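You operate a simulated robot arm through the tools that you are given. There is no shell and no other tool.

Carry out the task below with a simulated robot arm. There is one attempt and no reset: what you move stays moved.

TASK
Rinse jars J2 and J3 on the rinser and stand them on pegs.
Fine: clean, mouth down, J2 over the blue peg, J3 over the red peg; rinser lever shut again. Where these are worked on the way, their far stop is far enough and under half their travel is too little: rinser lever.

It is judged by the outcome, as a careful person would: the job done as asked, and still so three seconds after it is handed in. It fails if anything else is knocked over, pushed out of place, dropped, spilled or broken.

THE ROBOT
A 7-joint arm with a two-finger gripper, fixed in place. Base frame: the origin is at the foot of the arm, x ahead of it, y to its left, z up; the work surface is at about z = 850. Lengths are in mm, angles in degrees, forces in N, time in s.
With the tool pointing down near the work surface it reaches from about 340 to 720 mm from the base axis. Its first joint turns from -66.0 to 66.0 degrees. Payload 2.45 kg.
The tool frame sits at the grasp point between the pads (the TCP): z along the fingers, y along the line on which they close. The tips reach 26 mm beyond it. Largest opening 96 mm; the body of the gripper starts 69 mm behind the TCP.
Orientation is that of the tool frame in the base frame, as [roll, pitch, yaw] about the fixed x, y, z axes, in that order (R = Rz(yaw) Ry(pitch) Rx(roll)). With the fingers straight down and closing along the base's y, the tool's x points along the base's -x, its y along +y and its z along -z.

THE INTERFACE
- The arm moves only by the tool step_arm. Its argument "moves" is a list of rows, each an object of numbers (a shift or turn left out is 0, a gripper value left out holds the last): "dx", "dy", "dz": the shift along the tool's x, y, z in mm; "ax", "ay", "az": the turn, a rotation vector about the tool's x, y, z in degrees; "fingers": the finger opening in mm, from 0 to 96. In form: [{"dx": .., "dy": .., "dz": .., "ax": .., "ay": .., "az": .., "fingers": ..}, ...]. A call has 1 to 20 rows; each row shifts and turns the commanded pose from where the row before left it, along the tool's axes as they then stand. A row lasts 0.2 s, in which the tool goes at most 50 mm and 8.6 degrees; a call with a longer step from one row to the next is refused whole, and so is a gripper value outside its range. Where a pose cannot be reached the arm comes as near as it can. A force on the tool above 40 N (or 10 N above the force at the start of the call, whichever is more), or a blocked arm, ends the call early, and 0.2 s more pass. Each finger halts on what it meets, pressing with about 43 N; the grip force reading is that of the motor and also rises with nothing between the fingers. The clock runs only during rows and for 0.2 s after the last one: add rows that do not move to give the fingers time. The reply holds the time, the measured pose of the TCP, the force on the tool along the base axes, the opening and the grip force, in the units named above and with some noise, with the torque about the TCP (base axes, N m) and any sound that the robot's microphone picked up.
- Cameras (640 x 400 px; columns grow to the right, rows downward): "scene" is fixed at [182.3, -411.6, 1421]; the picture's right is [0.56, -0.83, 0.00], its down [-0.49, -0.33, -0.81] and it looks along [0.67, 0.45, -0.59] (base axes); focal length 373 px, centre (320, 200). "wrist" rides on the gripper at [82, 3, -98] in the tool frame; the picture's right is [-0.04, 1.00, 0.00], its down [-0.73, -0.03, -0.68] and it looks along [-0.68, -0.03, 0.73] (tool axes); focal length 256 px, centre (320, 200). There is no depth. A picture from a camera that has moved, and an enlarged one, comes with that camera's place and axes in the base frame and with its lens.
- camera(camera): a new picture of that camera. It takes no simulated time.
- enlarge(camera, box): a new picture of the part [left, top, right, bottom] of that camera's present view, enlarged. It takes no simulated time.
- sign_off(): hands the job in; it is judged then, once.

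Places have to be worked out from the pictures, the camera data and where the tool is seen. Open the gripper and draw the arm clear of the work before you hand the job in, unless the task says otherwise.

The tools are called after "Emit:" as a command line: name --argument value ..., lists and objects as JSON in quotes. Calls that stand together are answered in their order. step_arm: Moves the arm, as the interface text tells. Its arguments: {"type":"object","properties":{"moves":{"type":"array"}},"required":["moves"]} The other tools are called the same way: camera (camera) takes a picture; enlarge (camera, box) takes an enlarged picture of a part of a camera's view; sign_off () hands the job in.

At the start:

```text
time_s: 0.0
tool_pos: [433.1, 58.2, 1149.3]
ee_rot: [-179.9, 0.0, 180.0]
force: [1.1, 0.1, 0.5]
moment: [0.04, -0.01, -0.01]
width: 95.7
gripper_force: 0.1
```

scene: 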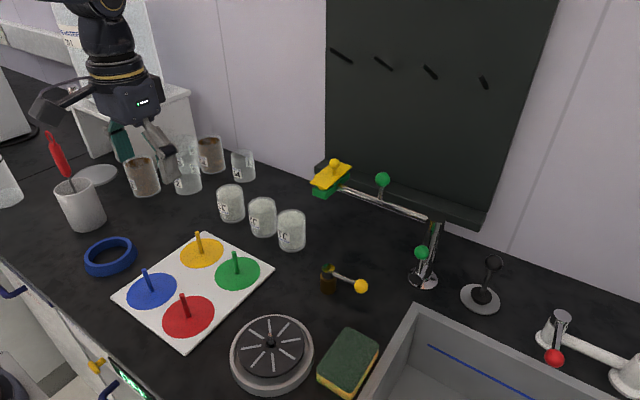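
wrist: 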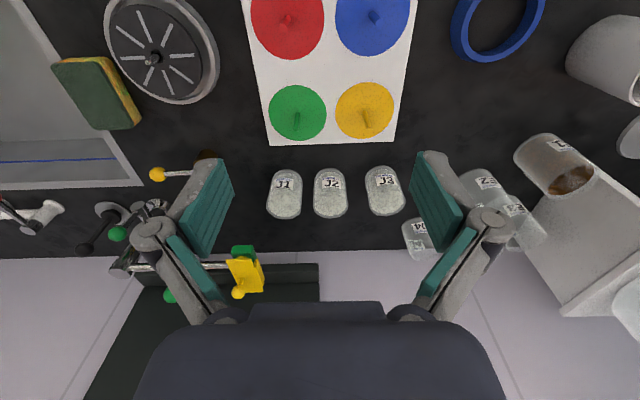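

The overview shows three jars (J1, J2, J3), a peg board, a round rinser, and a lever with a yellow ball. I'll look closer at each before moving.

Emit:
enlarge --camera "scene" --box '[200, 160, 400, 285]'

Emit:
enlarge --camera "scene" --box '[220, 250, 400, 400]'

Emit:
enlarge --camera "wrist" --box '[240, 0, 440, 230]'

Emit:
enlarge --camera "wrist" --box '[0, 0, 240, 300]'

Emit:
enlarge --camera "scene" --box '[300, 140, 520, 320]'

Emit:
enlarge --camera "scene" --box '[80, 210, 300, 360]'

```text
3.20 times, centred on (300, 222) of scene
camera zoom: at [182.3, -411.6, 1421.0], right [0.56, -0.83, 0.0], down [-0.49, -0.33, -0.81], along [0.67, 0.45, -0.59], focal length 1194 px, centre (384, 128)
```

zoom: 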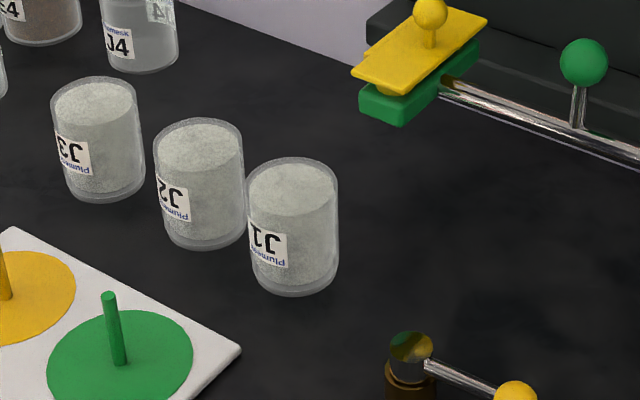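

```text
2.67 times, centred on (310, 325) of scene
camera zoom: at [182.3, -411.6, 1421.0], right [0.56, -0.83, 0.0], down [-0.49, -0.33, -0.81], along [0.67, 0.45, -0.59], focal length 995 px, centre (347, -133)
```

zoom: 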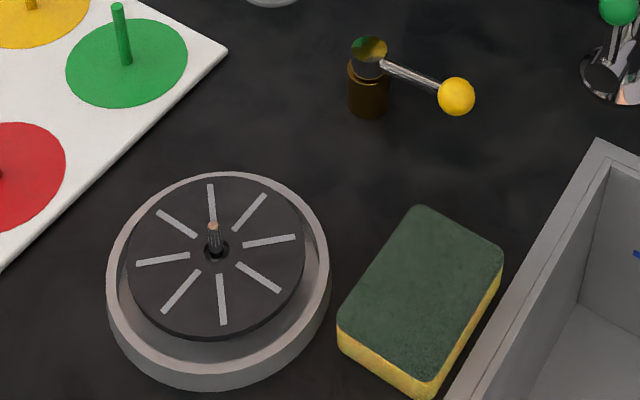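

```text
1.74 times, centred on (340, 115) of wrist
camera zoom: at [348.2, 63.0, 1245.7], right [0.04, 1.0, 0.0], down [0.73, -0.03, 0.68], along [0.68, -0.03, -0.73], focal length 445 px, centre (285, 348)
```

zoom: 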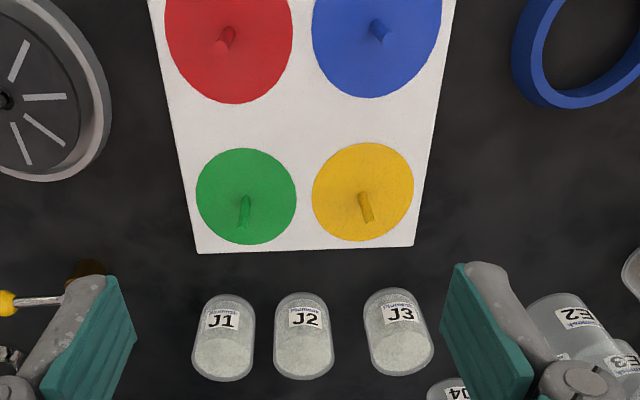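

```text
1.33 times, centred on (120, 150) of wrist
camera zoom: at [348.2, 63.0, 1245.7], right [0.04, 1.0, 0.0], down [0.73, -0.03, 0.68], along [0.68, -0.03, -0.73], focal length 341 px, centre (587, 267)
```

zoom: 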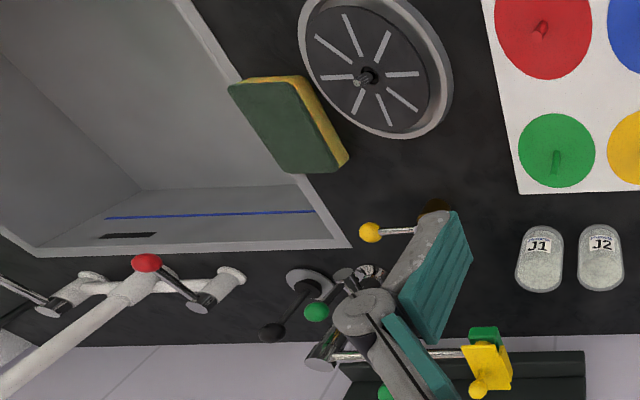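

```text
2.22 times, centred on (410, 230) of scene
camera zoom: at [182.3, -411.6, 1421.0], right [0.56, -0.83, 0.0], down [-0.49, -0.33, -0.81], along [0.67, 0.45, -0.59], focal length 829 px, centre (120, 133)
```

zoom: 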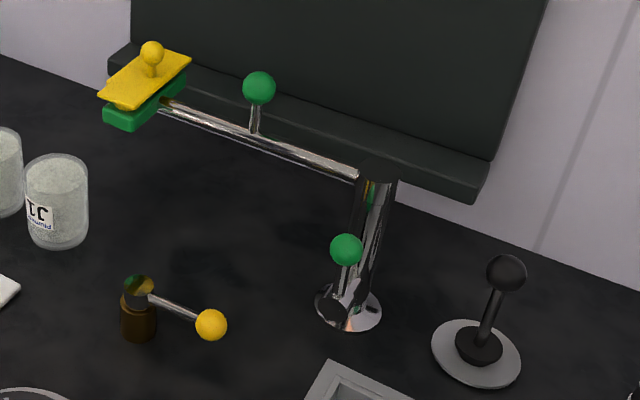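

```text
2.67 times, centred on (190, 285) of scene
camera zoom: at [182.3, -411.6, 1421.0], right [0.56, -0.83, 0.0], down [-0.49, -0.33, -0.81], along [0.67, 0.45, -0.59], focal length 995 px, centre (667, -27)
```

zoom: 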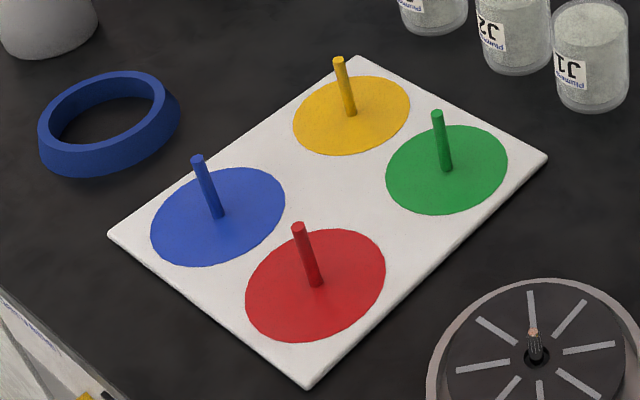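

Labels on J1–J3 are upside down in the scene view, so those jars probably stand mouth down already. I judge the rinser to be near (427,-150) and the brass valve with the yellow-ball lever near (600,-148). I'll move at height for a better wrist view.

Emit:
step_arm --moves '[{"dy": -45}, {"dy": -45}, {"dy": -45}, {"dy": -45}, {}]'

Emit:
camera --camera "wrist"

Emit:
enlarge --camera "wrist" --box '[180, 0, 460, 240]'

```text
time_s: 1.2
tool_pos: [431.8, -120.4, 1147.9]
ee_rot: [-180.0, -0.1, 179.9]
force: [0.0, 0.2, 0.1]
moment: [0.0, 0.03, -0.01]
width: 95.9
gripper_force: 0.0
```

```text
taken
camera wrist: at [347.7, -117.2, 1245.5], right [0.04, 1.0, 0.0], down [0.73, -0.03, 0.68], along [0.68, -0.03, -0.73], focal length 256 px, centre (320, 200)
```

wrist: 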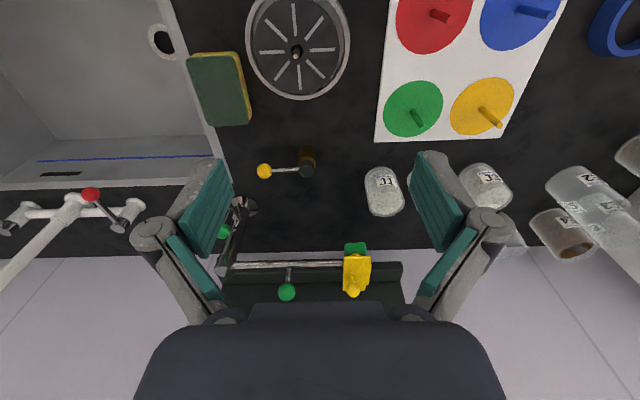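

```text
1.67 times, centred on (320, 120) of wrist
camera zoom: at [347.7, -117.2, 1245.5], right [0.04, 1.0, 0.0], down [0.73, -0.03, 0.68], along [0.68, -0.03, -0.73], focal length 427 px, centre (320, 333)
```

zoom: 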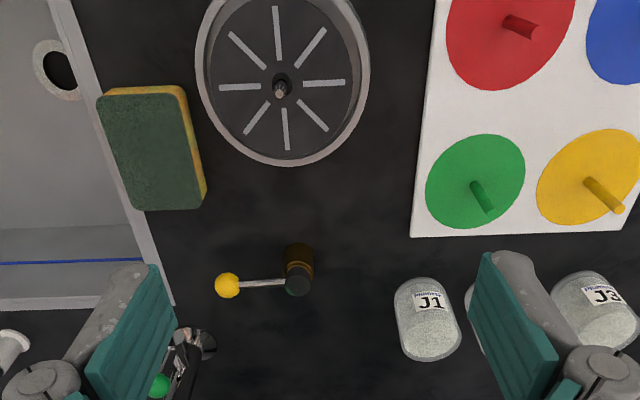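

The rinser nozzle triangulates to about (429,-150,~880), the valve post top to (597,-150,905) and the lever ball to (598,-221,902), with the lever pointing along -y. I'll zoom in on the jars to check their orientation.

Emit:
enlarge --camera "scene" --box '[110, 120, 270, 220]'

Emit:
enlarge --camera "scene" --box '[205, 170, 315, 260]'

Emit:
enlarge --camera "scene" --box '[220, 300, 330, 400]'

Emit:
enlarge --camera "wrist" --box '[210, 130, 410, 230]'

```text
4.00 times, centred on (190, 170) of scene
camera zoom: at [182.3, -411.6, 1421.0], right [0.56, -0.83, 0.0], down [-0.49, -0.33, -0.81], along [0.67, 0.45, -0.59], focal length 1493 px, centre (840, 320)
```

zoom: 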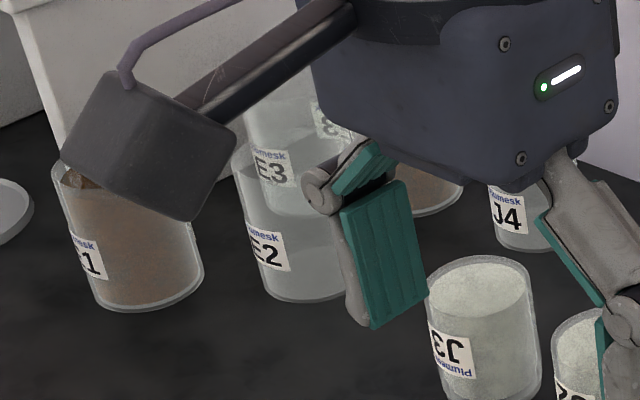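

```text
4.44 times, centred on (260, 215) of scene
camera zoom: at [182.3, -411.6, 1421.0], right [0.56, -0.83, 0.0], down [-0.49, -0.33, -0.81], along [0.67, 0.45, -0.59], focal length 1659 px, centre (587, 133)
```

zoom: 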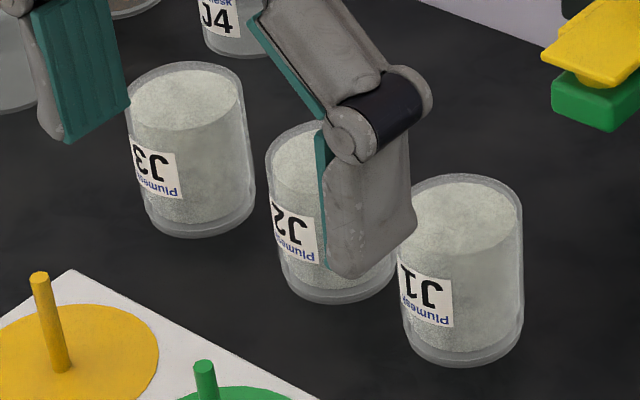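

```text
4.00 times, centred on (275, 350) of scene
camera zoom: at [182.3, -411.6, 1421.0], right [0.56, -0.83, 0.0], down [-0.49, -0.33, -0.81], along [0.67, 0.45, -0.59], focal length 1493 px, centre (500, -400)
```

zoom: 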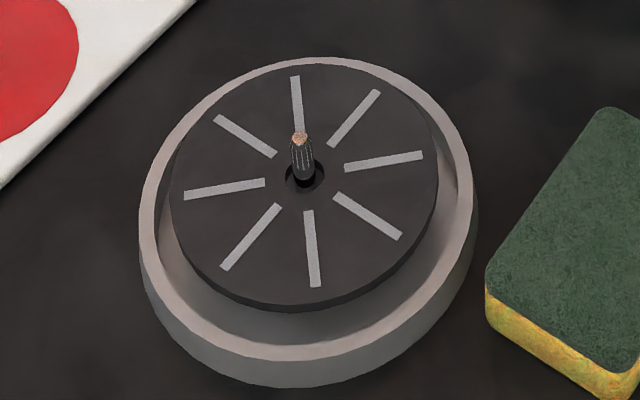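

```text
3.20 times, centred on (310, 180) of wrist
camera zoom: at [347.7, -117.2, 1245.5], right [0.04, 1.0, 0.0], down [0.73, -0.03, 0.68], along [0.68, -0.03, -0.73], focal length 819 px, centre (352, 264)
```

zoom: 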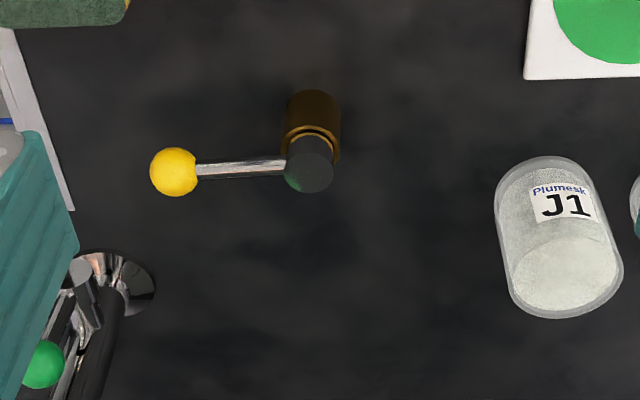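

J1–J3 labels are inverted compared with J4. Triangulated centres are J1 (665,-12), J2 (665,68) and J3 (661,166), with tops near z≈918. I'll take a closer look at J2 from above to confirm it is mouth down.

Emit:
step_arm --moves '[{"dx": -23, "dy": 39, "dz": 17}, {"dx": -23, "dy": 39, "dz": 17}, {"dx": -23, "dy": 39, "dz": 17}, {"dx": -23, "dy": 39, "dz": 17}, {"dx": -23, "dy": 39, "dz": 17}, {}]'

Emit:
camera --camera "wrist"

Emit:
enlarge --camera "wrist" --box '[220, 100, 420, 225]'

Emit:
camera --camera "scene"

```text
time_s: 2.6
tool_pos: [546.8, 75.6, 1063.7]
ee_rot: [-180.0, 0.0, 180.0]
force: [-0.5, -0.1, 0.1]
moment: [-0.03, 0.03, 0.01]
width: 96.0
gripper_force: 0.0
```

```text
taken
camera wrist: at [463.2, 79.0, 1161.0], right [0.04, 1.0, 0.0], down [0.73, -0.03, 0.68], along [0.68, -0.03, -0.73], focal length 256 px, centre (320, 200)
```

wrist: 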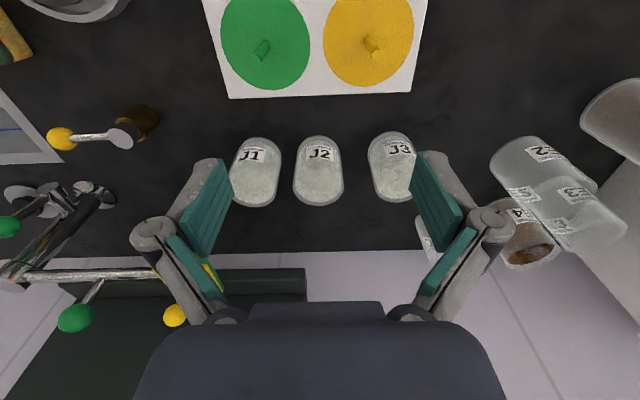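

```text
3.20 times, centred on (320, 162) of wrist
camera zoom: at [463.2, 79.0, 1161.0], right [0.04, 1.0, 0.0], down [0.73, -0.03, 0.68], along [0.68, -0.03, -0.73], focal length 819 px, centre (320, 320)
```

zoom: 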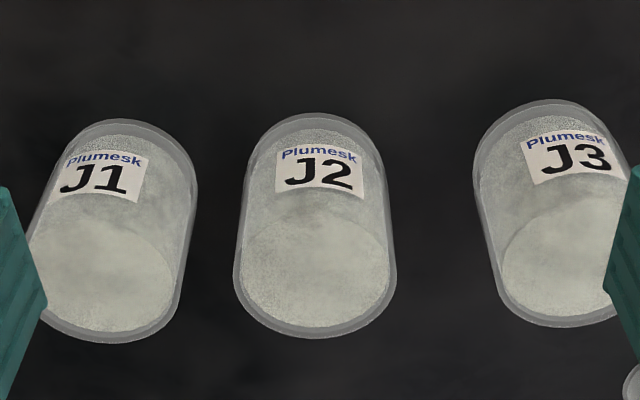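

```text
taken
```

scene: 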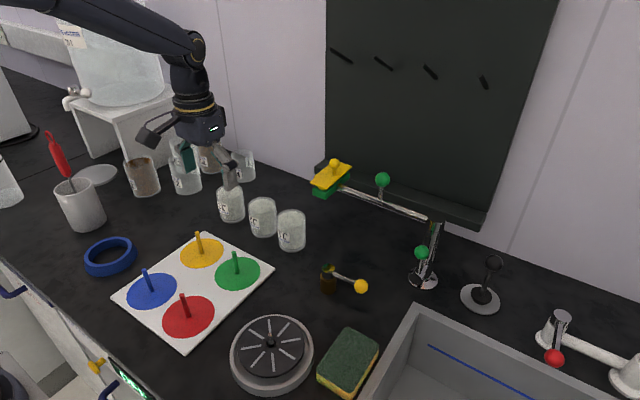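

The view supports J1–J3 standing mouth down with film inside. I'll rotate the gripper about 48° so the fingers clear neighbouring J1 and J3 when I grasp J2.

Emit:
step_arm --moves '[{"az": 8}, {"az": 8}, {"az": 8}, {"az": 8}, {"az": 8}, {"az": 8}, {"dx": -28.3, "dy": 28.2}, {"dx": -28.3, "dy": 28.2}, {"dx": -28.3, "dy": 28.2, "dz": 30}, {}]'

Emit:
camera --camera "wrist"

Emit:
camera --camera "scene"

```text
time_s: 4.8
tool_pos: [667.2, 64.8, 1033.5]
ee_rot: [-179.9, 0.0, 131.9]
force: [-0.5, -0.1, 0.2]
moment: [-0.02, 0.01, -0.01]
width: 96.0
gripper_force: 0.0
```

```text
taken
camera wrist: at [613.2, 129.9, 1130.2], right [0.77, 0.64, 0.0], down [0.47, -0.56, 0.68], along [0.43, -0.52, -0.73], focal length 256 px, centre (320, 200)
```

wrist: 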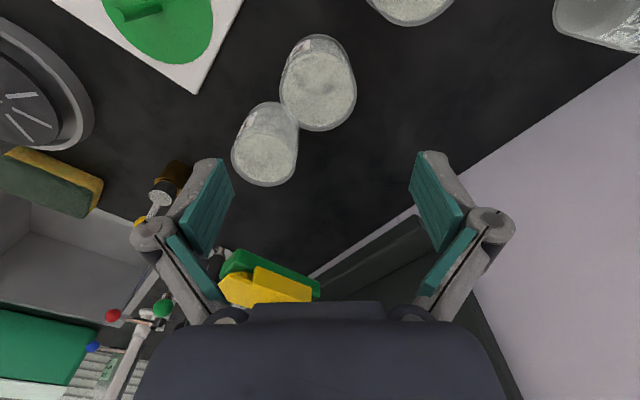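

```text
taken
```

scene: 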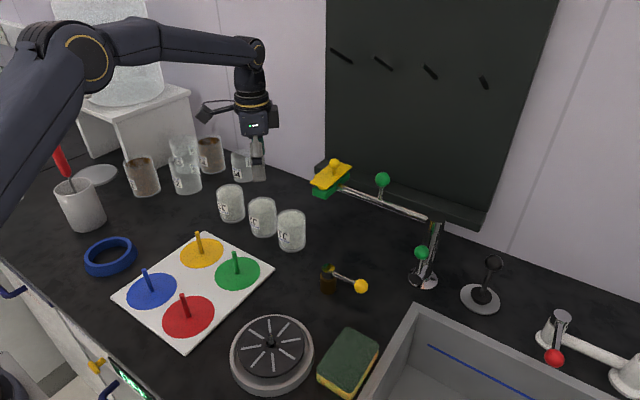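

J2 triangulates to (667,66.5) from this view, nearly under the TCP. I'll nudge slightly, descend to about z=893 with fingers open, then check.

Emit:
step_arm --moves '[{"dx": 1.2, "dy": 1.1, "dz": 20}, {"dz": 30}, {"dz": 30}, {"dz": 30}, {"dz": 20}, {"dz": 10}, {}]'

Emit:
camera --camera "wrist"

Emit:
enlarge --camera "scene" --box '[180, 100, 340, 260]'

```text
time_s: 6.4
tool_pos: [666.6, 69.8, 891.7]
ee_rot: [-180.0, 0.0, 131.9]
force: [0.1, -0.4, 0.7]
moment: [0.0, 0.0, 0.04]
width: 95.9
gripper_force: 0.1
```

```text
taken
camera wrist: at [612.7, 133.0, 990.0], right [0.77, 0.64, 0.0], down [0.47, -0.56, 0.68], along [0.43, -0.52, -0.73], focal length 256 px, centre (320, 200)
```

wrist: 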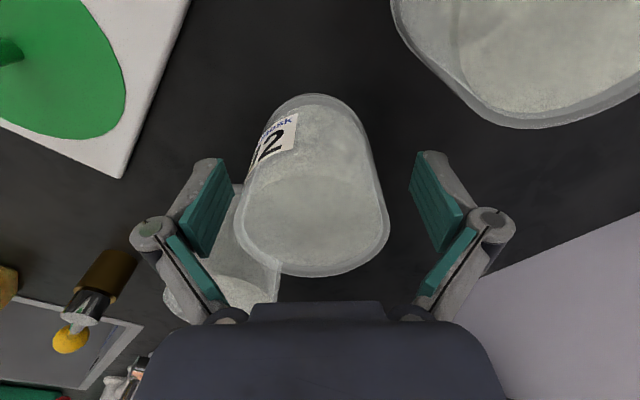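

```text
2.50 times, centred on (260, 180) of scene
camera zoom: at [182.3, -411.6, 1421.0], right [0.56, -0.83, 0.0], down [-0.49, -0.33, -0.81], along [0.67, 0.45, -0.59], focal length 933 px, centre (470, 250)
```

zoom: 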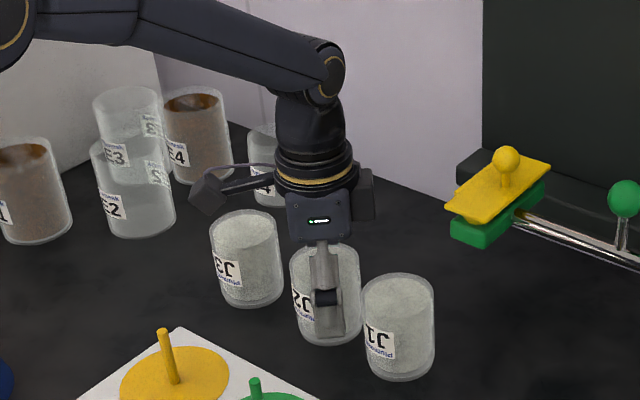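

The jar sits between the pads with clearance on both sides. Closing on J2.

Emit:
step_arm --moves '[{"fingers": 50}, {}, {}, {}, {}]'

```text
time_s: 7.6
tool_pos: [666.9, 69.1, 893.6]
ee_rot: [-179.9, 0.0, 132.0]
force: [-0.5, 0.2, 1.5]
moment: [-0.01, -0.08, -0.01]
width: 60.8
gripper_force: 42.6
```

Gripped at 60.8 mm. I'll lift gently and check the weight and bottom.

Emit:
step_arm --moves '[{"dz": -8}, {"dz": -20}, {"dz": -40}, {"dz": -40}, {}]'

Emit:
camera --camera "wrist"

Emit:
enlarge --camera "scene" --box '[180, 80, 340, 260]'

```text
time_s: 8.8
tool_pos: [666.3, 68.7, 1001.7]
ee_rot: [180.0, 0.0, 132.0]
force: [0.4, 0.1, -1.8]
moment: [0.0, 0.02, 0.01]
width: 60.7
gripper_force: 42.7
```

```text
taken
camera wrist: at [613.0, 133.0, 1099.0], right [0.77, 0.64, 0.0], down [0.47, -0.56, 0.68], along [0.43, -0.52, -0.73], focal length 256 px, centre (320, 200)
```

wrist: 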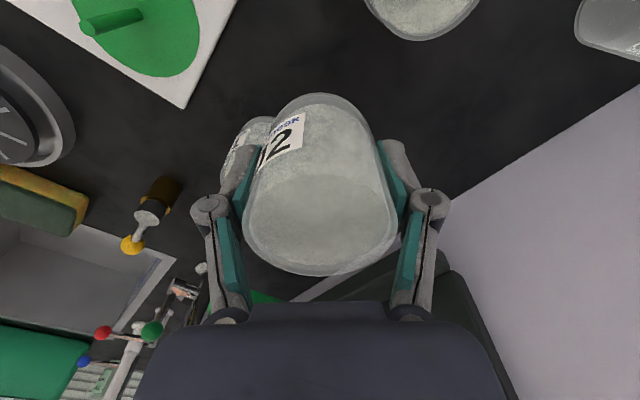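

```text
2.22 times, centred on (260, 170) of scene
camera zoom: at [182.3, -411.6, 1421.0], right [0.56, -0.83, 0.0], down [-0.49, -0.33, -0.81], along [0.67, 0.45, -0.59], focal length 829 px, centre (453, 267)
```

zoom: 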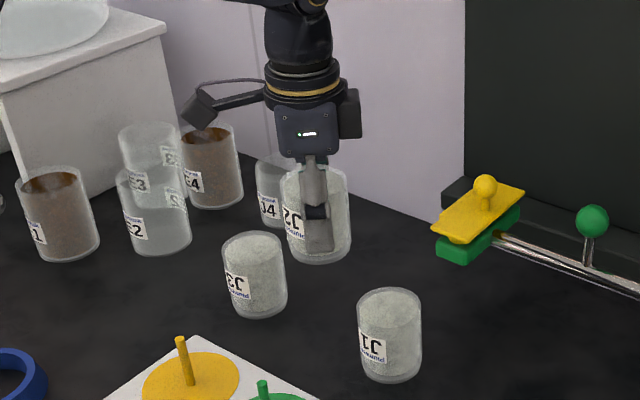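

J2 lifts cleanly at about 0.2 kg, with its bottom about 43.6 mm below the TCP and nothing falling out. Next I carry it at height to above the rinser at about (429.5,-150.5).

Emit:
step_arm --moves '[{"dx": -0.7, "dy": -46.2, "dz": -5}, {"dx": -0.7, "dy": -46.2, "dz": -5}, {"dx": -0.7, "dy": -46.2, "dz": -5}, {"dx": -0.7, "dy": -46.2, "dz": -5}, {"dx": -0.7, "dy": -46.2}, {"dx": -0.7, "dy": -46.2}, {"dx": -0.7, "dy": -46.2}, {}]'

Emit:
camera --camera "wrist"

Emit:
camera --camera "scene"

```text
time_s: 10.6
tool_pos: [427.9, -151.3, 1020.7]
ee_rot: [-180.0, 0.0, 132.0]
force: [0.4, -0.4, -1.1]
moment: [-0.03, 0.0, -0.02]
width: 60.6
gripper_force: 42.6
```

```text
taken
camera wrist: at [374.8, -88.6, 1117.9], right [0.77, 0.64, 0.0], down [0.47, -0.56, 0.68], along [0.43, -0.52, -0.73], focal length 256 px, centre (320, 200)
```

wrist: 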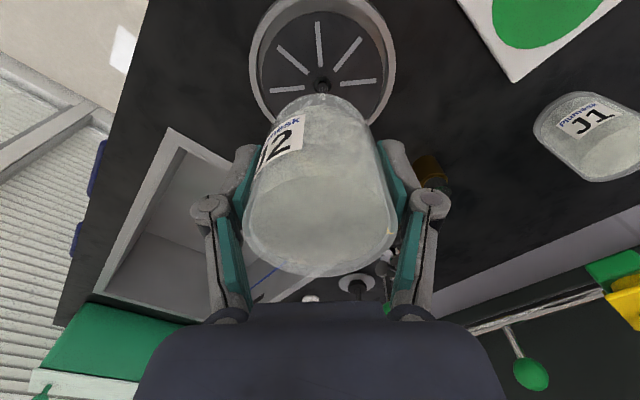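

```text
taken
```

scene: 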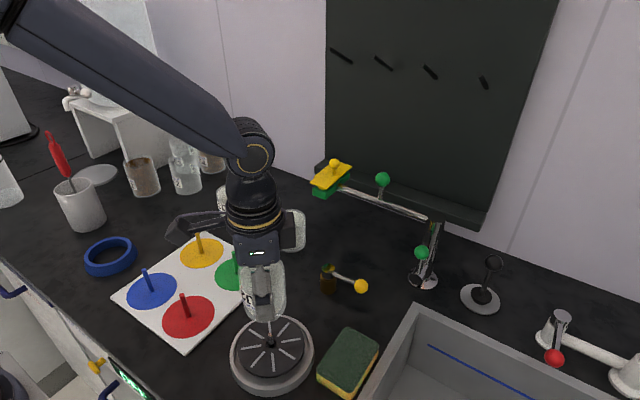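

Nozzle seen at about (429,-152) from this view, which agrees. I'll descend to just above the disk, then in small steps until contact.

Emit:
step_arm --moves '[{"dx": -0.9, "dy": 1.0, "dz": 25}, {"dz": 25}, {"dz": 20}, {"dz": 12}, {"dz": 6}, {}, {}]'

Emit:
enlarge --camera "scene" --box '[200, 250, 360, 400]'

Emit:
camera --camera "wrist"

```text
time_s: 12.2
tool_pos: [431.6, -150.9, 933.7]
ee_rot: [180.0, 0.1, 132.0]
force: [0.0, -0.4, -1.8]
moment: [0.02, 0.0, 0.02]
width: 60.6
gripper_force: 42.5
```

```text
2.67 times, centred on (280, 325) of scene
camera zoom: at [182.3, -411.6, 1421.0], right [0.56, -0.83, 0.0], down [-0.49, -0.33, -0.81], along [0.67, 0.45, -0.59], focal length 995 px, centre (427, -133)
```

zoom: 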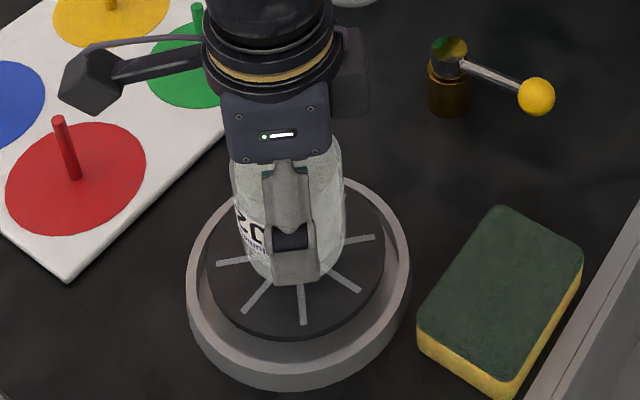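

```text
taken
camera wrist: at [376.6, -87.8, 1030.9], right [0.77, 0.64, 0.0], down [0.47, -0.56, 0.68], along [0.43, -0.52, -0.73], focal length 256 px, centre (320, 200)
```

wrist: 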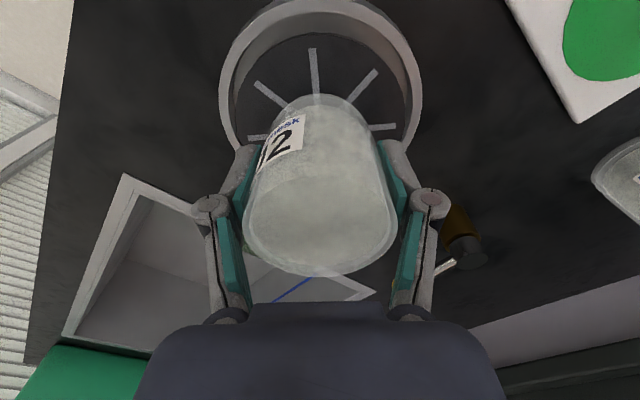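

J2 is well centred above the disk with its bottom near z≈890. I'll lower it in small steps.

Emit:
step_arm --moves '[{"dz": 3}, {"dz": 3}, {"dz": 2}, {}]'

```text
time_s: 13.2
tool_pos: [429.9, -152.6, 925.3]
ee_rot: [-180.0, -0.1, 132.0]
force: [0.0, 0.6, -2.1]
moment: [-0.01, -0.03, -0.01]
width: 61.0
gripper_force: 43.0
```

No contact yet, so I continue in smaller steps.

Emit:
step_arm --moves '[{"dz": 2}, {"dz": 1.5}, {}]'

```text
time_s: 14.0
tool_pos: [431.3, -150.1, 921.7]
ee_rot: [-179.9, 0.0, 132.0]
force: [0.3, -0.1, 1.5]
moment: [0.07, -0.06, 0.01]
width: 60.8
gripper_force: 43.7
```

The force rose from −2 to +1.5 N, so the jar is touching the disk. One more small step to seat it.

Emit:
step_arm --moves '[{"dz": 0.7}, {}]'

Emit:
enlarge --camera "scene" --box '[210, 270, 330, 380]'

```text
time_s: 14.6
tool_pos: [430.8, -151.1, 920.3]
ee_rot: [-180.0, 0.0, 132.1]
force: [1.3, -0.6, 1.9]
moment: [-0.02, -0.1, -0.01]
width: 60.6
gripper_force: 43.5
```

```text
3.64 times, centred on (270, 325) of scene
camera zoom: at [182.3, -411.6, 1421.0], right [0.56, -0.83, 0.0], down [-0.49, -0.33, -0.81], along [0.67, 0.45, -0.59], focal length 1357 px, centre (502, -254)
```

zoom: 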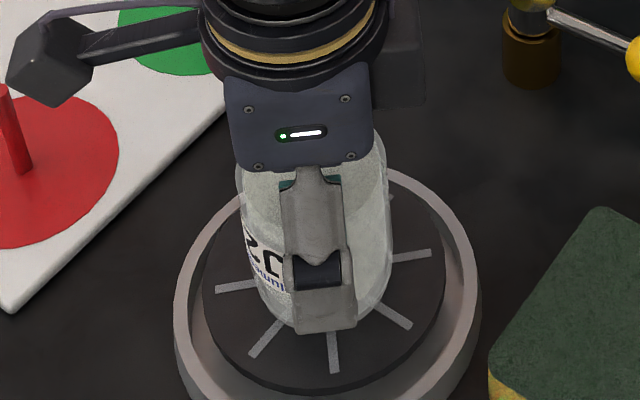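

It is seated on the disk. Releasing and rising straight up.

Emit:
step_arm --moves '[{"fingers": 92}, {}, {}, {}, {"dz": -15}, {"dz": -30}, {"dz": -40}, {"dz": -40}, {}]'

Emit:
camera --camera "scene"

Emit:
camera --camera "wrist"

```text
time_s: 16.6
tool_pos: [430.2, -151.6, 1046.3]
ee_rot: [-180.0, 0.0, 132.0]
force: [-1.4, -1.2, 0.6]
moment: [-0.02, -0.02, 0.0]
width: 92.2
gripper_force: 0.1
```

```text
taken
```

scene: 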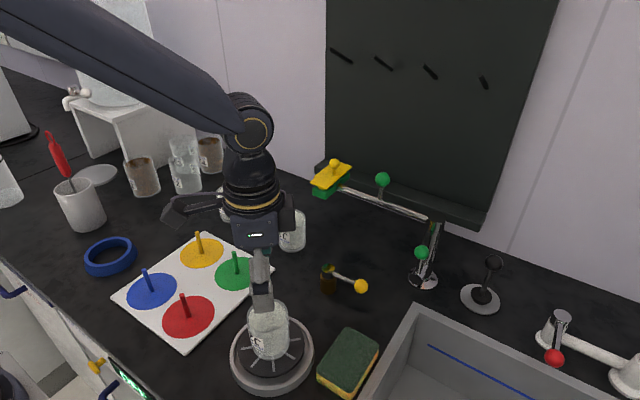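

```text
taken
camera wrist: at [376.6, -87.8, 1143.9], right [0.77, 0.64, 0.0], down [0.47, -0.56, 0.68], along [0.43, -0.52, -0.73], focal length 256 px, centre (320, 200)
```

wrist: 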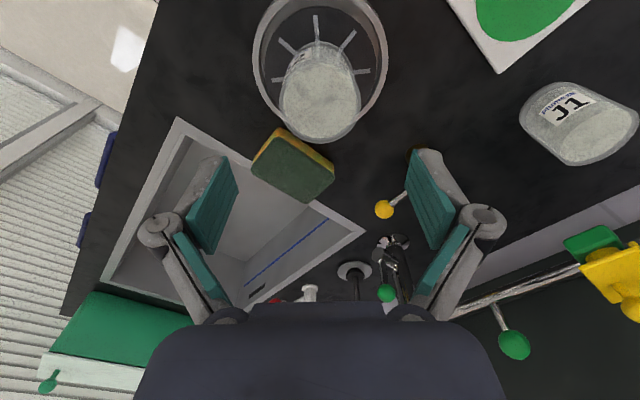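

J2 stands upright on the rinser. Now the lever: I'll turn the gripper so its fingers can straddle the ball along x, with the camera on the -y side.

Emit:
step_arm --moves '[{"az": -8.1}, {"az": -8.1}, {"az": -8.1}, {"az": -8.1}, {"az": -8.1}, {"az": -8.1}, {"az": -8.1}, {"az": -8.1}, {"az": -8.1}, {"az": -8.1}, {"az": -8.1}, {"az": -8.1}, {"az": -8.1}, {"az": -8.1}, {"az": -8.1}, {"az": -8.1}, {"az": -8.4}, {}]'

Emit:
camera --camera "wrist"

```text
time_s: 20.4
tool_pos: [431.1, -152.2, 1044.7]
ee_rot: [180.0, 0.0, -89.9]
force: [0.4, -0.4, 0.2]
moment: [0.03, 0.01, 0.01]
width: 92.0
gripper_force: 0.0
```

```text
taken
camera wrist: at [425.9, -232.0, 1143.5], right [-1.0, 0.04, 0.0], down [0.03, 0.73, 0.68], along [0.03, 0.68, -0.73], focal length 256 px, centre (320, 200)
```

wrist: 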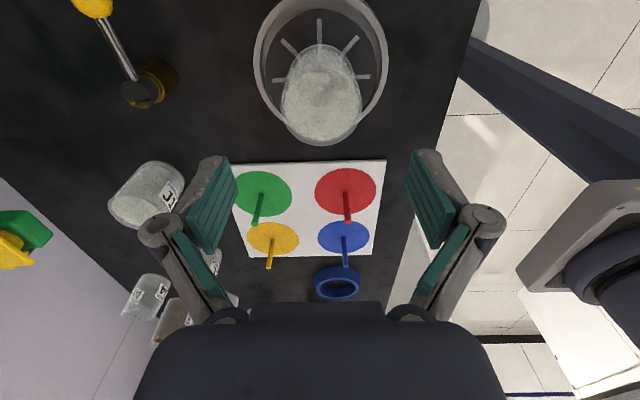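

Orientation reached. I'll move over the lever ball and look before descending.

Emit:
step_arm --moves '[{"dy": -41.75, "dx": 17.25, "fingers": 56}, {"dy": -41.75, "dx": 17.25}, {"dy": -41.75, "dx": 17.25, "dz": 10}, {"dy": -41.75, "dx": 17.25, "dz": 15}, {}]'

Emit:
camera --camera "wrist"

Emit:
camera --camera "scene"

```text
time_s: 21.6
tool_pos: [598.9, -218.9, 1021.3]
ee_rot: [180.0, -0.1, -90.1]
force: [0.3, 0.3, 1.2]
moment: [0.02, 0.01, -0.01]
width: 56.0
gripper_force: 0.0
```

```text
taken
camera wrist: at [593.8, -299.0, 1118.6], right [-1.0, 0.04, 0.0], down [0.03, 0.73, 0.68], along [0.03, 0.68, -0.73], focal length 256 px, centre (320, 200)
```

wrist: 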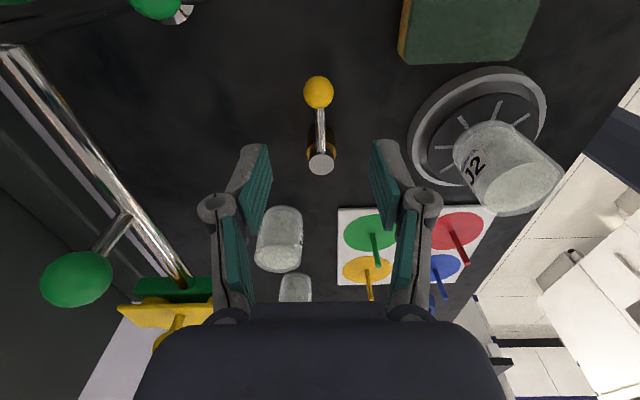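

```text
taken
```

scene: 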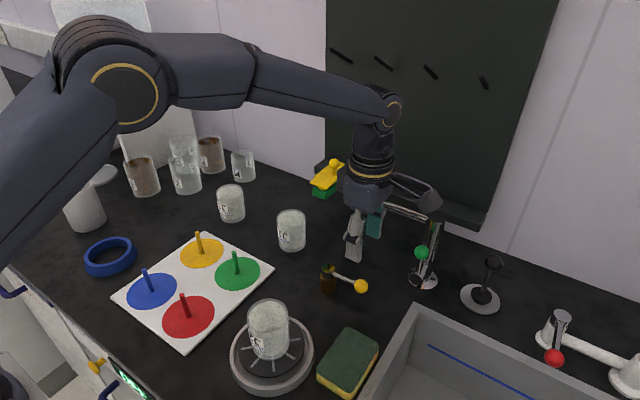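

From this view the ball is at (598,-220,902) and the pivot at (599,-151); the tap head is farther back (~(761,-50,980)) and clear. Descending to straddle the ball.

Emit:
step_arm --moves '[{"dx": 1, "dz": 30}, {"dz": 30}, {"dz": 30}, {"dz": 20}, {"dz": 11}, {}]'

Emit:
camera --camera "wrist"

Emit:
enlarge --camera "scene" --box '[280, 150, 480, 320]'

```text
time_s: 23.0
tool_pos: [598.4, -219.8, 899.6]
ee_rot: [-180.0, 0.0, -90.1]
force: [0.0, 0.0, 0.3]
moment: [0.01, -0.01, 0.01]
width: 55.9
gripper_force: 0.0
```

```text
taken
camera wrist: at [593.1, -301.2, 997.2], right [-1.0, 0.04, 0.0], down [0.03, 0.73, 0.68], along [0.03, 0.68, -0.73], focal length 256 px, centre (320, 200)
```

wrist: 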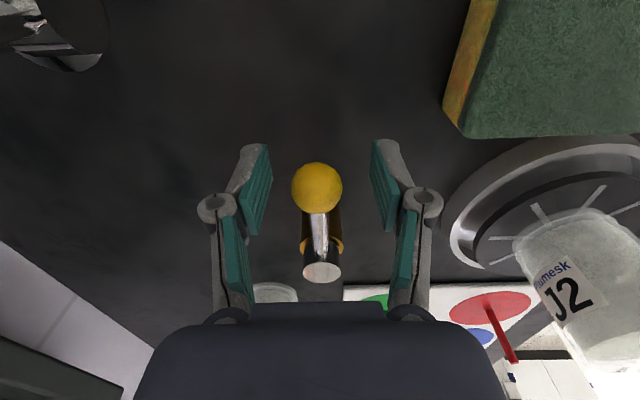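

```text
2.35 times, centred on (380, 235) of scene
camera zoom: at [182.3, -411.6, 1421.0], right [0.56, -0.83, 0.0], down [-0.49, -0.33, -0.81], along [0.67, 0.45, -0.59], focal length 878 px, centre (179, 118)
```

zoom: 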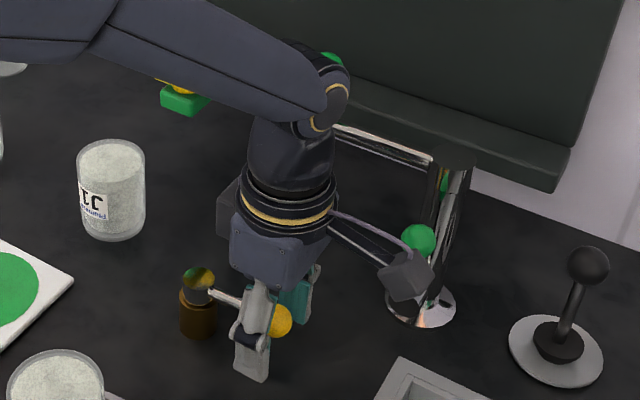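

The ball (~25 mm) is centred between the fingers. I'll narrow the cage to 32 mm and test a small push toward -x.

Emit:
step_arm --moves '[{"fingers": 32}, {}, {"dy": 4}, {"dy": 3}, {}]'

Emit:
camera --camera "wrist"

```text
time_s: 24.2
tool_pos: [590.0, -220.7, 900.6]
ee_rot: [180.0, 0.0, -90.0]
force: [0.7, 1.0, -0.2]
moment: [-0.03, 0.04, 0.02]
width: 32.2
gripper_force: 0.2
```

```text
taken
camera wrist: at [586.1, -301.1, 997.8], right [-1.0, 0.04, 0.0], down [0.03, 0.73, 0.68], along [0.03, 0.68, -0.73], focal length 256 px, centre (320, 200)
```

wrist: 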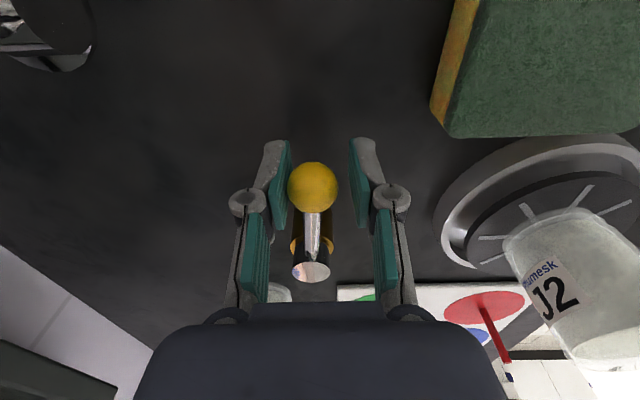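

The +x finger is just reaching the ball, with no resistance yet. Pushing a little further.

Emit:
step_arm --moves '[{"dy": 3}, {"dy": 3}, {}]'

Emit:
camera --camera "wrist"

```text
time_s: 25.0
tool_pos: [586.6, -220.3, 900.3]
ee_rot: [-180.0, 0.0, -90.0]
force: [0.2, 0.1, 0.1]
moment: [-0.03, 0.02, 0.03]
width: 32.0
gripper_force: 0.5
```

```text
taken
camera wrist: at [579.9, -301.3, 997.3], right [-1.0, 0.04, 0.0], down [0.03, 0.73, 0.68], along [0.03, 0.68, -0.73], focal length 256 px, centre (320, 200)
```

wrist: 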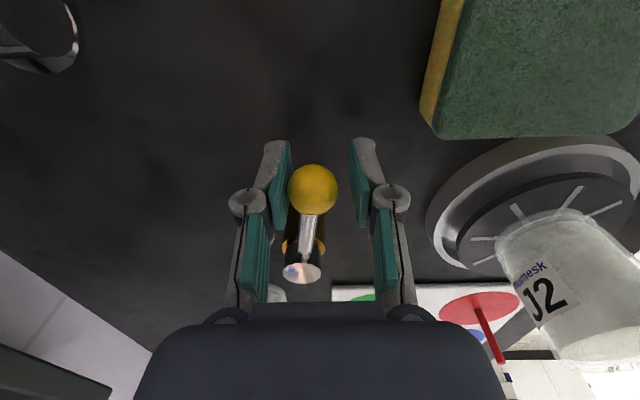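

The ball moves with the finger toward -x with little resistance, so that is the opening direction. I'll follow the arc about the pivot, turning the tool with it.

Emit:
step_arm --moves '[{"dx": -1, "az": 8}, {"az": 3}, {"dy": 9.6, "dx": -0.67, "az": 8}, {"dy": 9.6, "dx": -0.67, "az": 8}, {"dy": 9.6, "dx": -0.67, "az": 8}, {"dy": 9.6, "dx": -0.67, "az": 8}, {}]'

Emit:
camera --camera "wrist"

Emit:
camera --camera "scene"

```text
time_s: 26.6
tool_pos: [551.3, -202.5, 899.9]
ee_rot: [-180.0, 0.0, -133.1]
force: [0.8, -0.1, 0.0]
moment: [0.01, 0.04, 0.01]
width: 32.1
gripper_force: 0.0
```

```text
taken
camera wrist: at [491.2, -258.7, 997.4], right [-0.7, 0.71, 0.0], down [0.52, 0.52, 0.68], along [0.48, 0.48, -0.73], focal length 256 px, centre (320, 200)
```

wrist: 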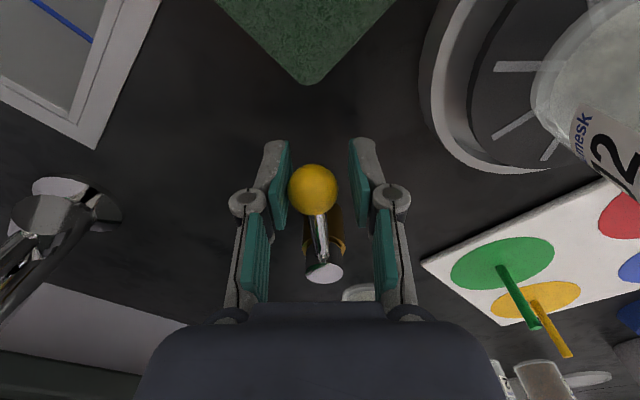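

```text
taken
```

scene: 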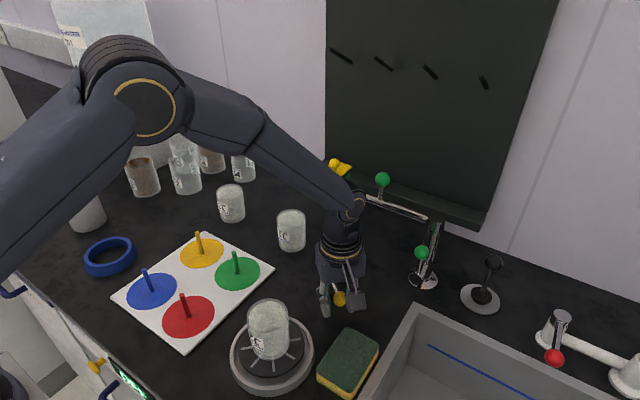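

The lever has followed to about 42° without resistance. To keep the camera away from above J2 I'll raise slightly, rotate only a little more and continue the arc by translation.

Emit:
step_arm --moves '[{"dy": 9.6, "dx": -0.66, "az": 7, "dz": -8}, {"dy": 9.59, "dx": -0.82}, {"dy": 9.39, "dx": -2.15}, {"dy": 9.0, "dx": -3.44}, {}]'

Emit:
camera --camera "wrist"

Emit:
camera --camera "scene"

```text
time_s: 27.8
tool_pos: [531.6, -168.8, 908.2]
ee_rot: [179.9, 0.0, -140.0]
force: [0.5, -0.3, -0.1]
moment: [-0.02, 0.0, -0.01]
width: 32.1
gripper_force: 0.1
```

```text
taken
camera wrist: at [464.4, -218.2, 1005.6], right [-0.61, 0.79, 0.0], down [0.58, 0.45, 0.68], along [0.54, 0.42, -0.73], focal length 256 px, centre (320, 200)
```

wrist: 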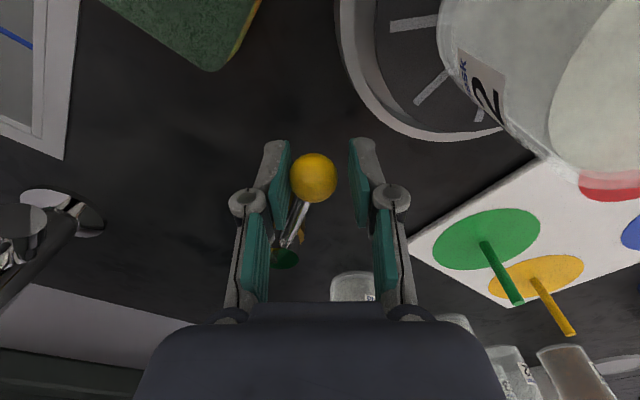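

```text
taken
```

scene: 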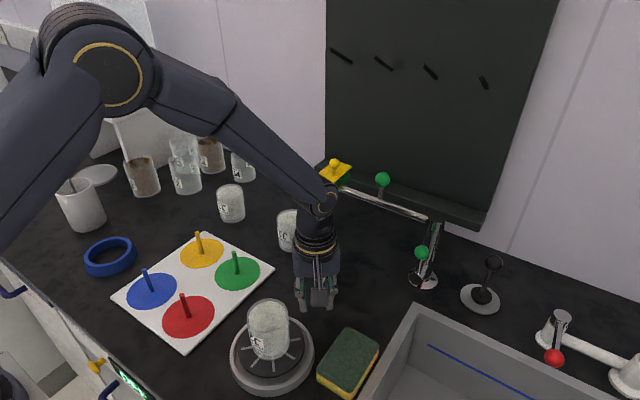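

At about 72° now with still no resistance or sound. Continuing toward the far stop in smaller steps.

Emit:
step_arm --moves '[{"dy": 4.3, "dx": -2.2}, {"dy": 4.2, "dx": -2.4}, {"dy": 3.9, "dx": -2.8}, {"dy": 3.8, "dx": -2.9}, {}]'

Emit:
camera --camera "wrist"

Emit:
enlarge --camera "scene" --box '[210, 220, 390, 390]'

```text
time_s: 29.0
tool_pos: [527.3, -153.1, 908.9]
ee_rot: [-179.8, -0.3, -140.3]
force: [-5.9, -26.4, -2.5]
moment: [-0.22, 0.11, -0.69]
width: 43.0
gripper_force: 8.3
```

```text
taken
camera wrist: at [460.7, -202.9, 1006.0], right [-0.61, 0.79, 0.0], down [0.58, 0.45, 0.68], along [0.54, 0.41, -0.74], focal length 256 px, centre (320, 200)
```

wrist: 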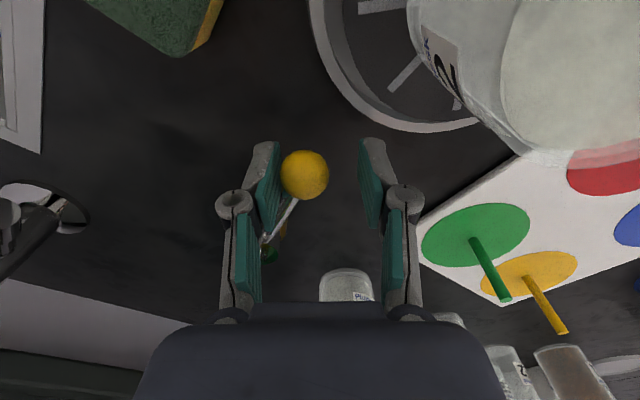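

```text
2.35 times, centred on (300, 305) of scene
camera zoom: at [182.2, -412.3, 1420.8], right [0.56, -0.83, 0.0], down [-0.49, -0.33, -0.81], along [0.67, 0.45, -0.59], focal length 878 px, centre (367, -47)
```

zoom: 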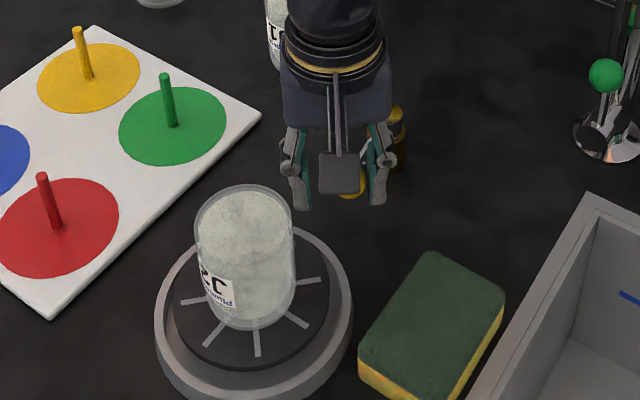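

The far stop is reached (26 N reaction). I'll back off slightly to relieve the force, wait for the rinse, and watch J2.

Emit:
step_arm --moves '[{"dy": -5, "dx": 3.5}, {}, {}, {}, {}, {}, {}, {}]'

Emit:
enlarge --camera "scene" --box '[210, 220, 390, 390]'

Emit:
camera --camera "wrist"

```text
time_s: 30.8
tool_pos: [528.8, -156.1, 907.3]
ee_rot: [-180.0, 0.0, -140.0]
force: [4.8, -8.0, 0.5]
moment: [-0.04, -0.07, -0.14]
width: 38.6
gripper_force: 4.1
```

```text
2.35 times, centred on (300, 305) of scene
camera zoom: at [182.4, -411.8, 1420.9], right [0.56, -0.83, 0.0], down [-0.49, -0.33, -0.81], along [0.67, 0.45, -0.59], focal length 878 px, centre (367, -47)
```

zoom: 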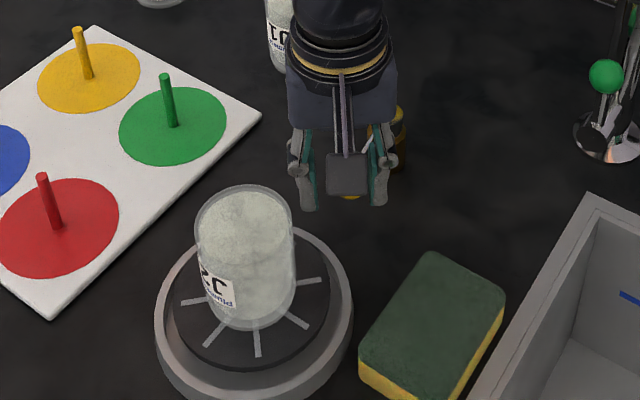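

```text
taken
camera wrist: at [462.7, -206.0, 1005.5], right [-0.61, 0.79, 0.0], down [0.58, 0.45, 0.68], along [0.54, 0.42, -0.73], focal length 256 px, centre (320, 200)
```

wrist: 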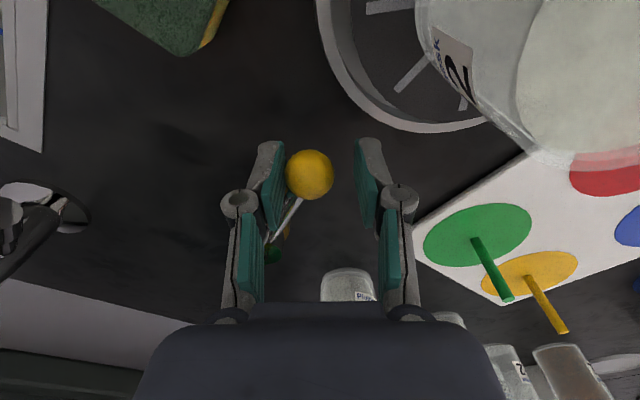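

I'm at the far stop but see no obvious spray yet; zooming into J2 for details.

Emit:
enlarge --camera "scene" --box '[225, 285, 325, 385]'

Emit:
enlarge --camera "wrist" --box '[300, 0, 640, 210]'

Emit:
camera --camera "scene"

```text
4.00 times, centred on (275, 335) of scene
camera zoom: at [182.4, -411.8, 1420.9], right [0.56, -0.83, 0.0], down [-0.49, -0.33, -0.81], along [0.67, 0.45, -0.59], focal length 1493 px, centre (500, -340)
```

zoom: 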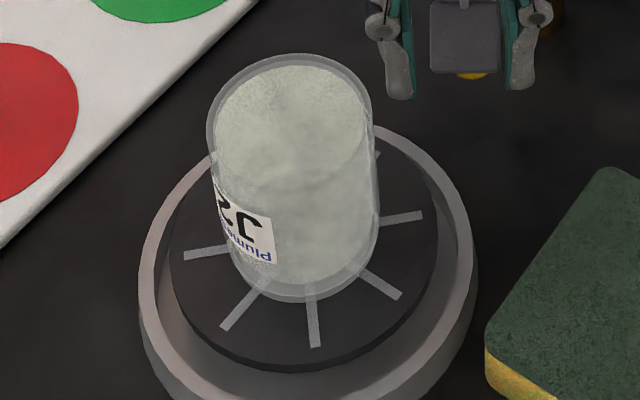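

```text
1.88 times, centred on (470, 105) of wrist
camera zoom: at [462.7, -206.0, 1005.5], right [-0.61, 0.79, 0.0], down [0.58, 0.45, 0.68], along [0.54, 0.42, -0.73], focal length 482 px, centre (38, 379)
```

zoom: 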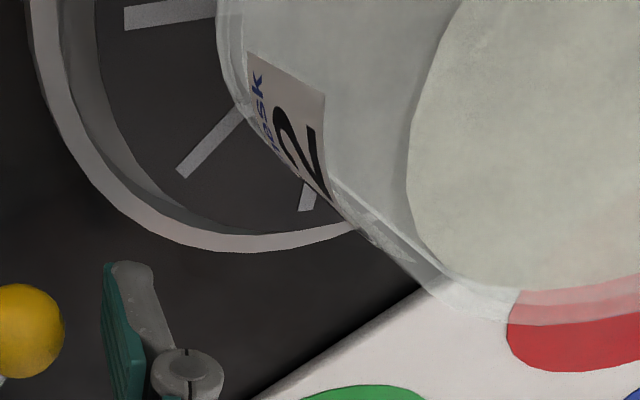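

```text
taken
```

scene: 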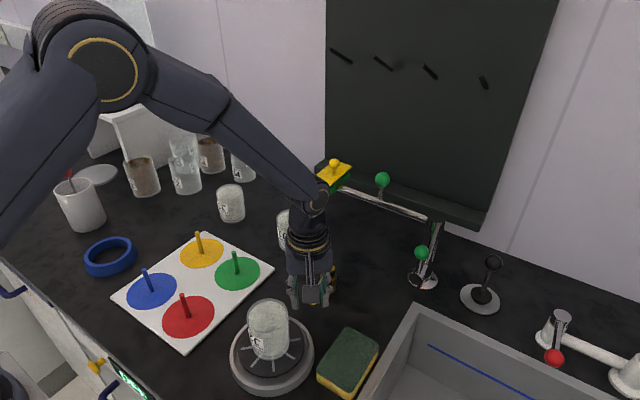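

J2's film may be changing but it is unclear; I'll hold the lever open for a few more seconds and compare.

Emit:
step_arm --moves '[{}, {}, {}, {}, {}, {}, {}, {}, {}, {}, {}, {}, {}, {}, {}]'

Emit:
enlarge --camera "scene" --box '[225, 285, 325, 385]'

Emit:
enlarge --camera "wrist" --box '[300, 0, 640, 210]'

```text
time_s: 34.0
tool_pos: [528.8, -157.3, 908.5]
ee_rot: [180.0, -0.1, -140.0]
force: [3.9, -7.7, -0.7]
moment: [-0.09, 0.02, -0.12]
width: 37.7
gripper_force: 4.3
```

```text
4.00 times, centred on (275, 335) of scene
camera zoom: at [182.4, -411.8, 1420.9], right [0.56, -0.83, 0.0], down [-0.49, -0.33, -0.81], along [0.67, 0.45, -0.59], focal length 1493 px, centre (500, -340)
```

zoom: 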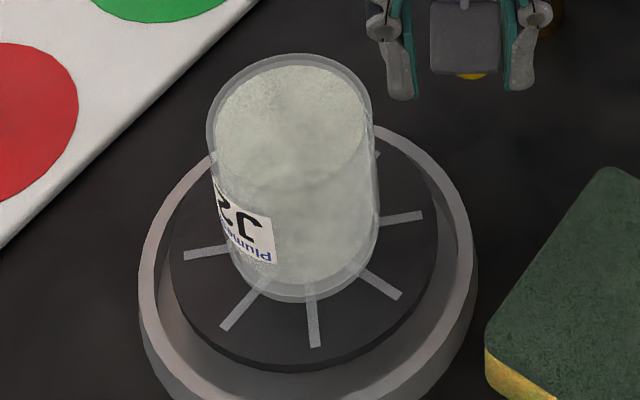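

```text
1.88 times, centred on (470, 105) of wrist
camera zoom: at [462.5, -206.3, 1005.6], right [-0.61, 0.79, 0.0], down [0.58, 0.45, 0.68], along [0.54, 0.41, -0.73], focal length 482 px, centre (38, 379)
```

zoom: 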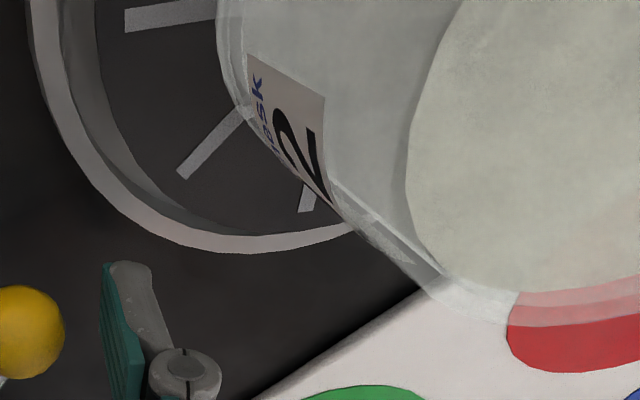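

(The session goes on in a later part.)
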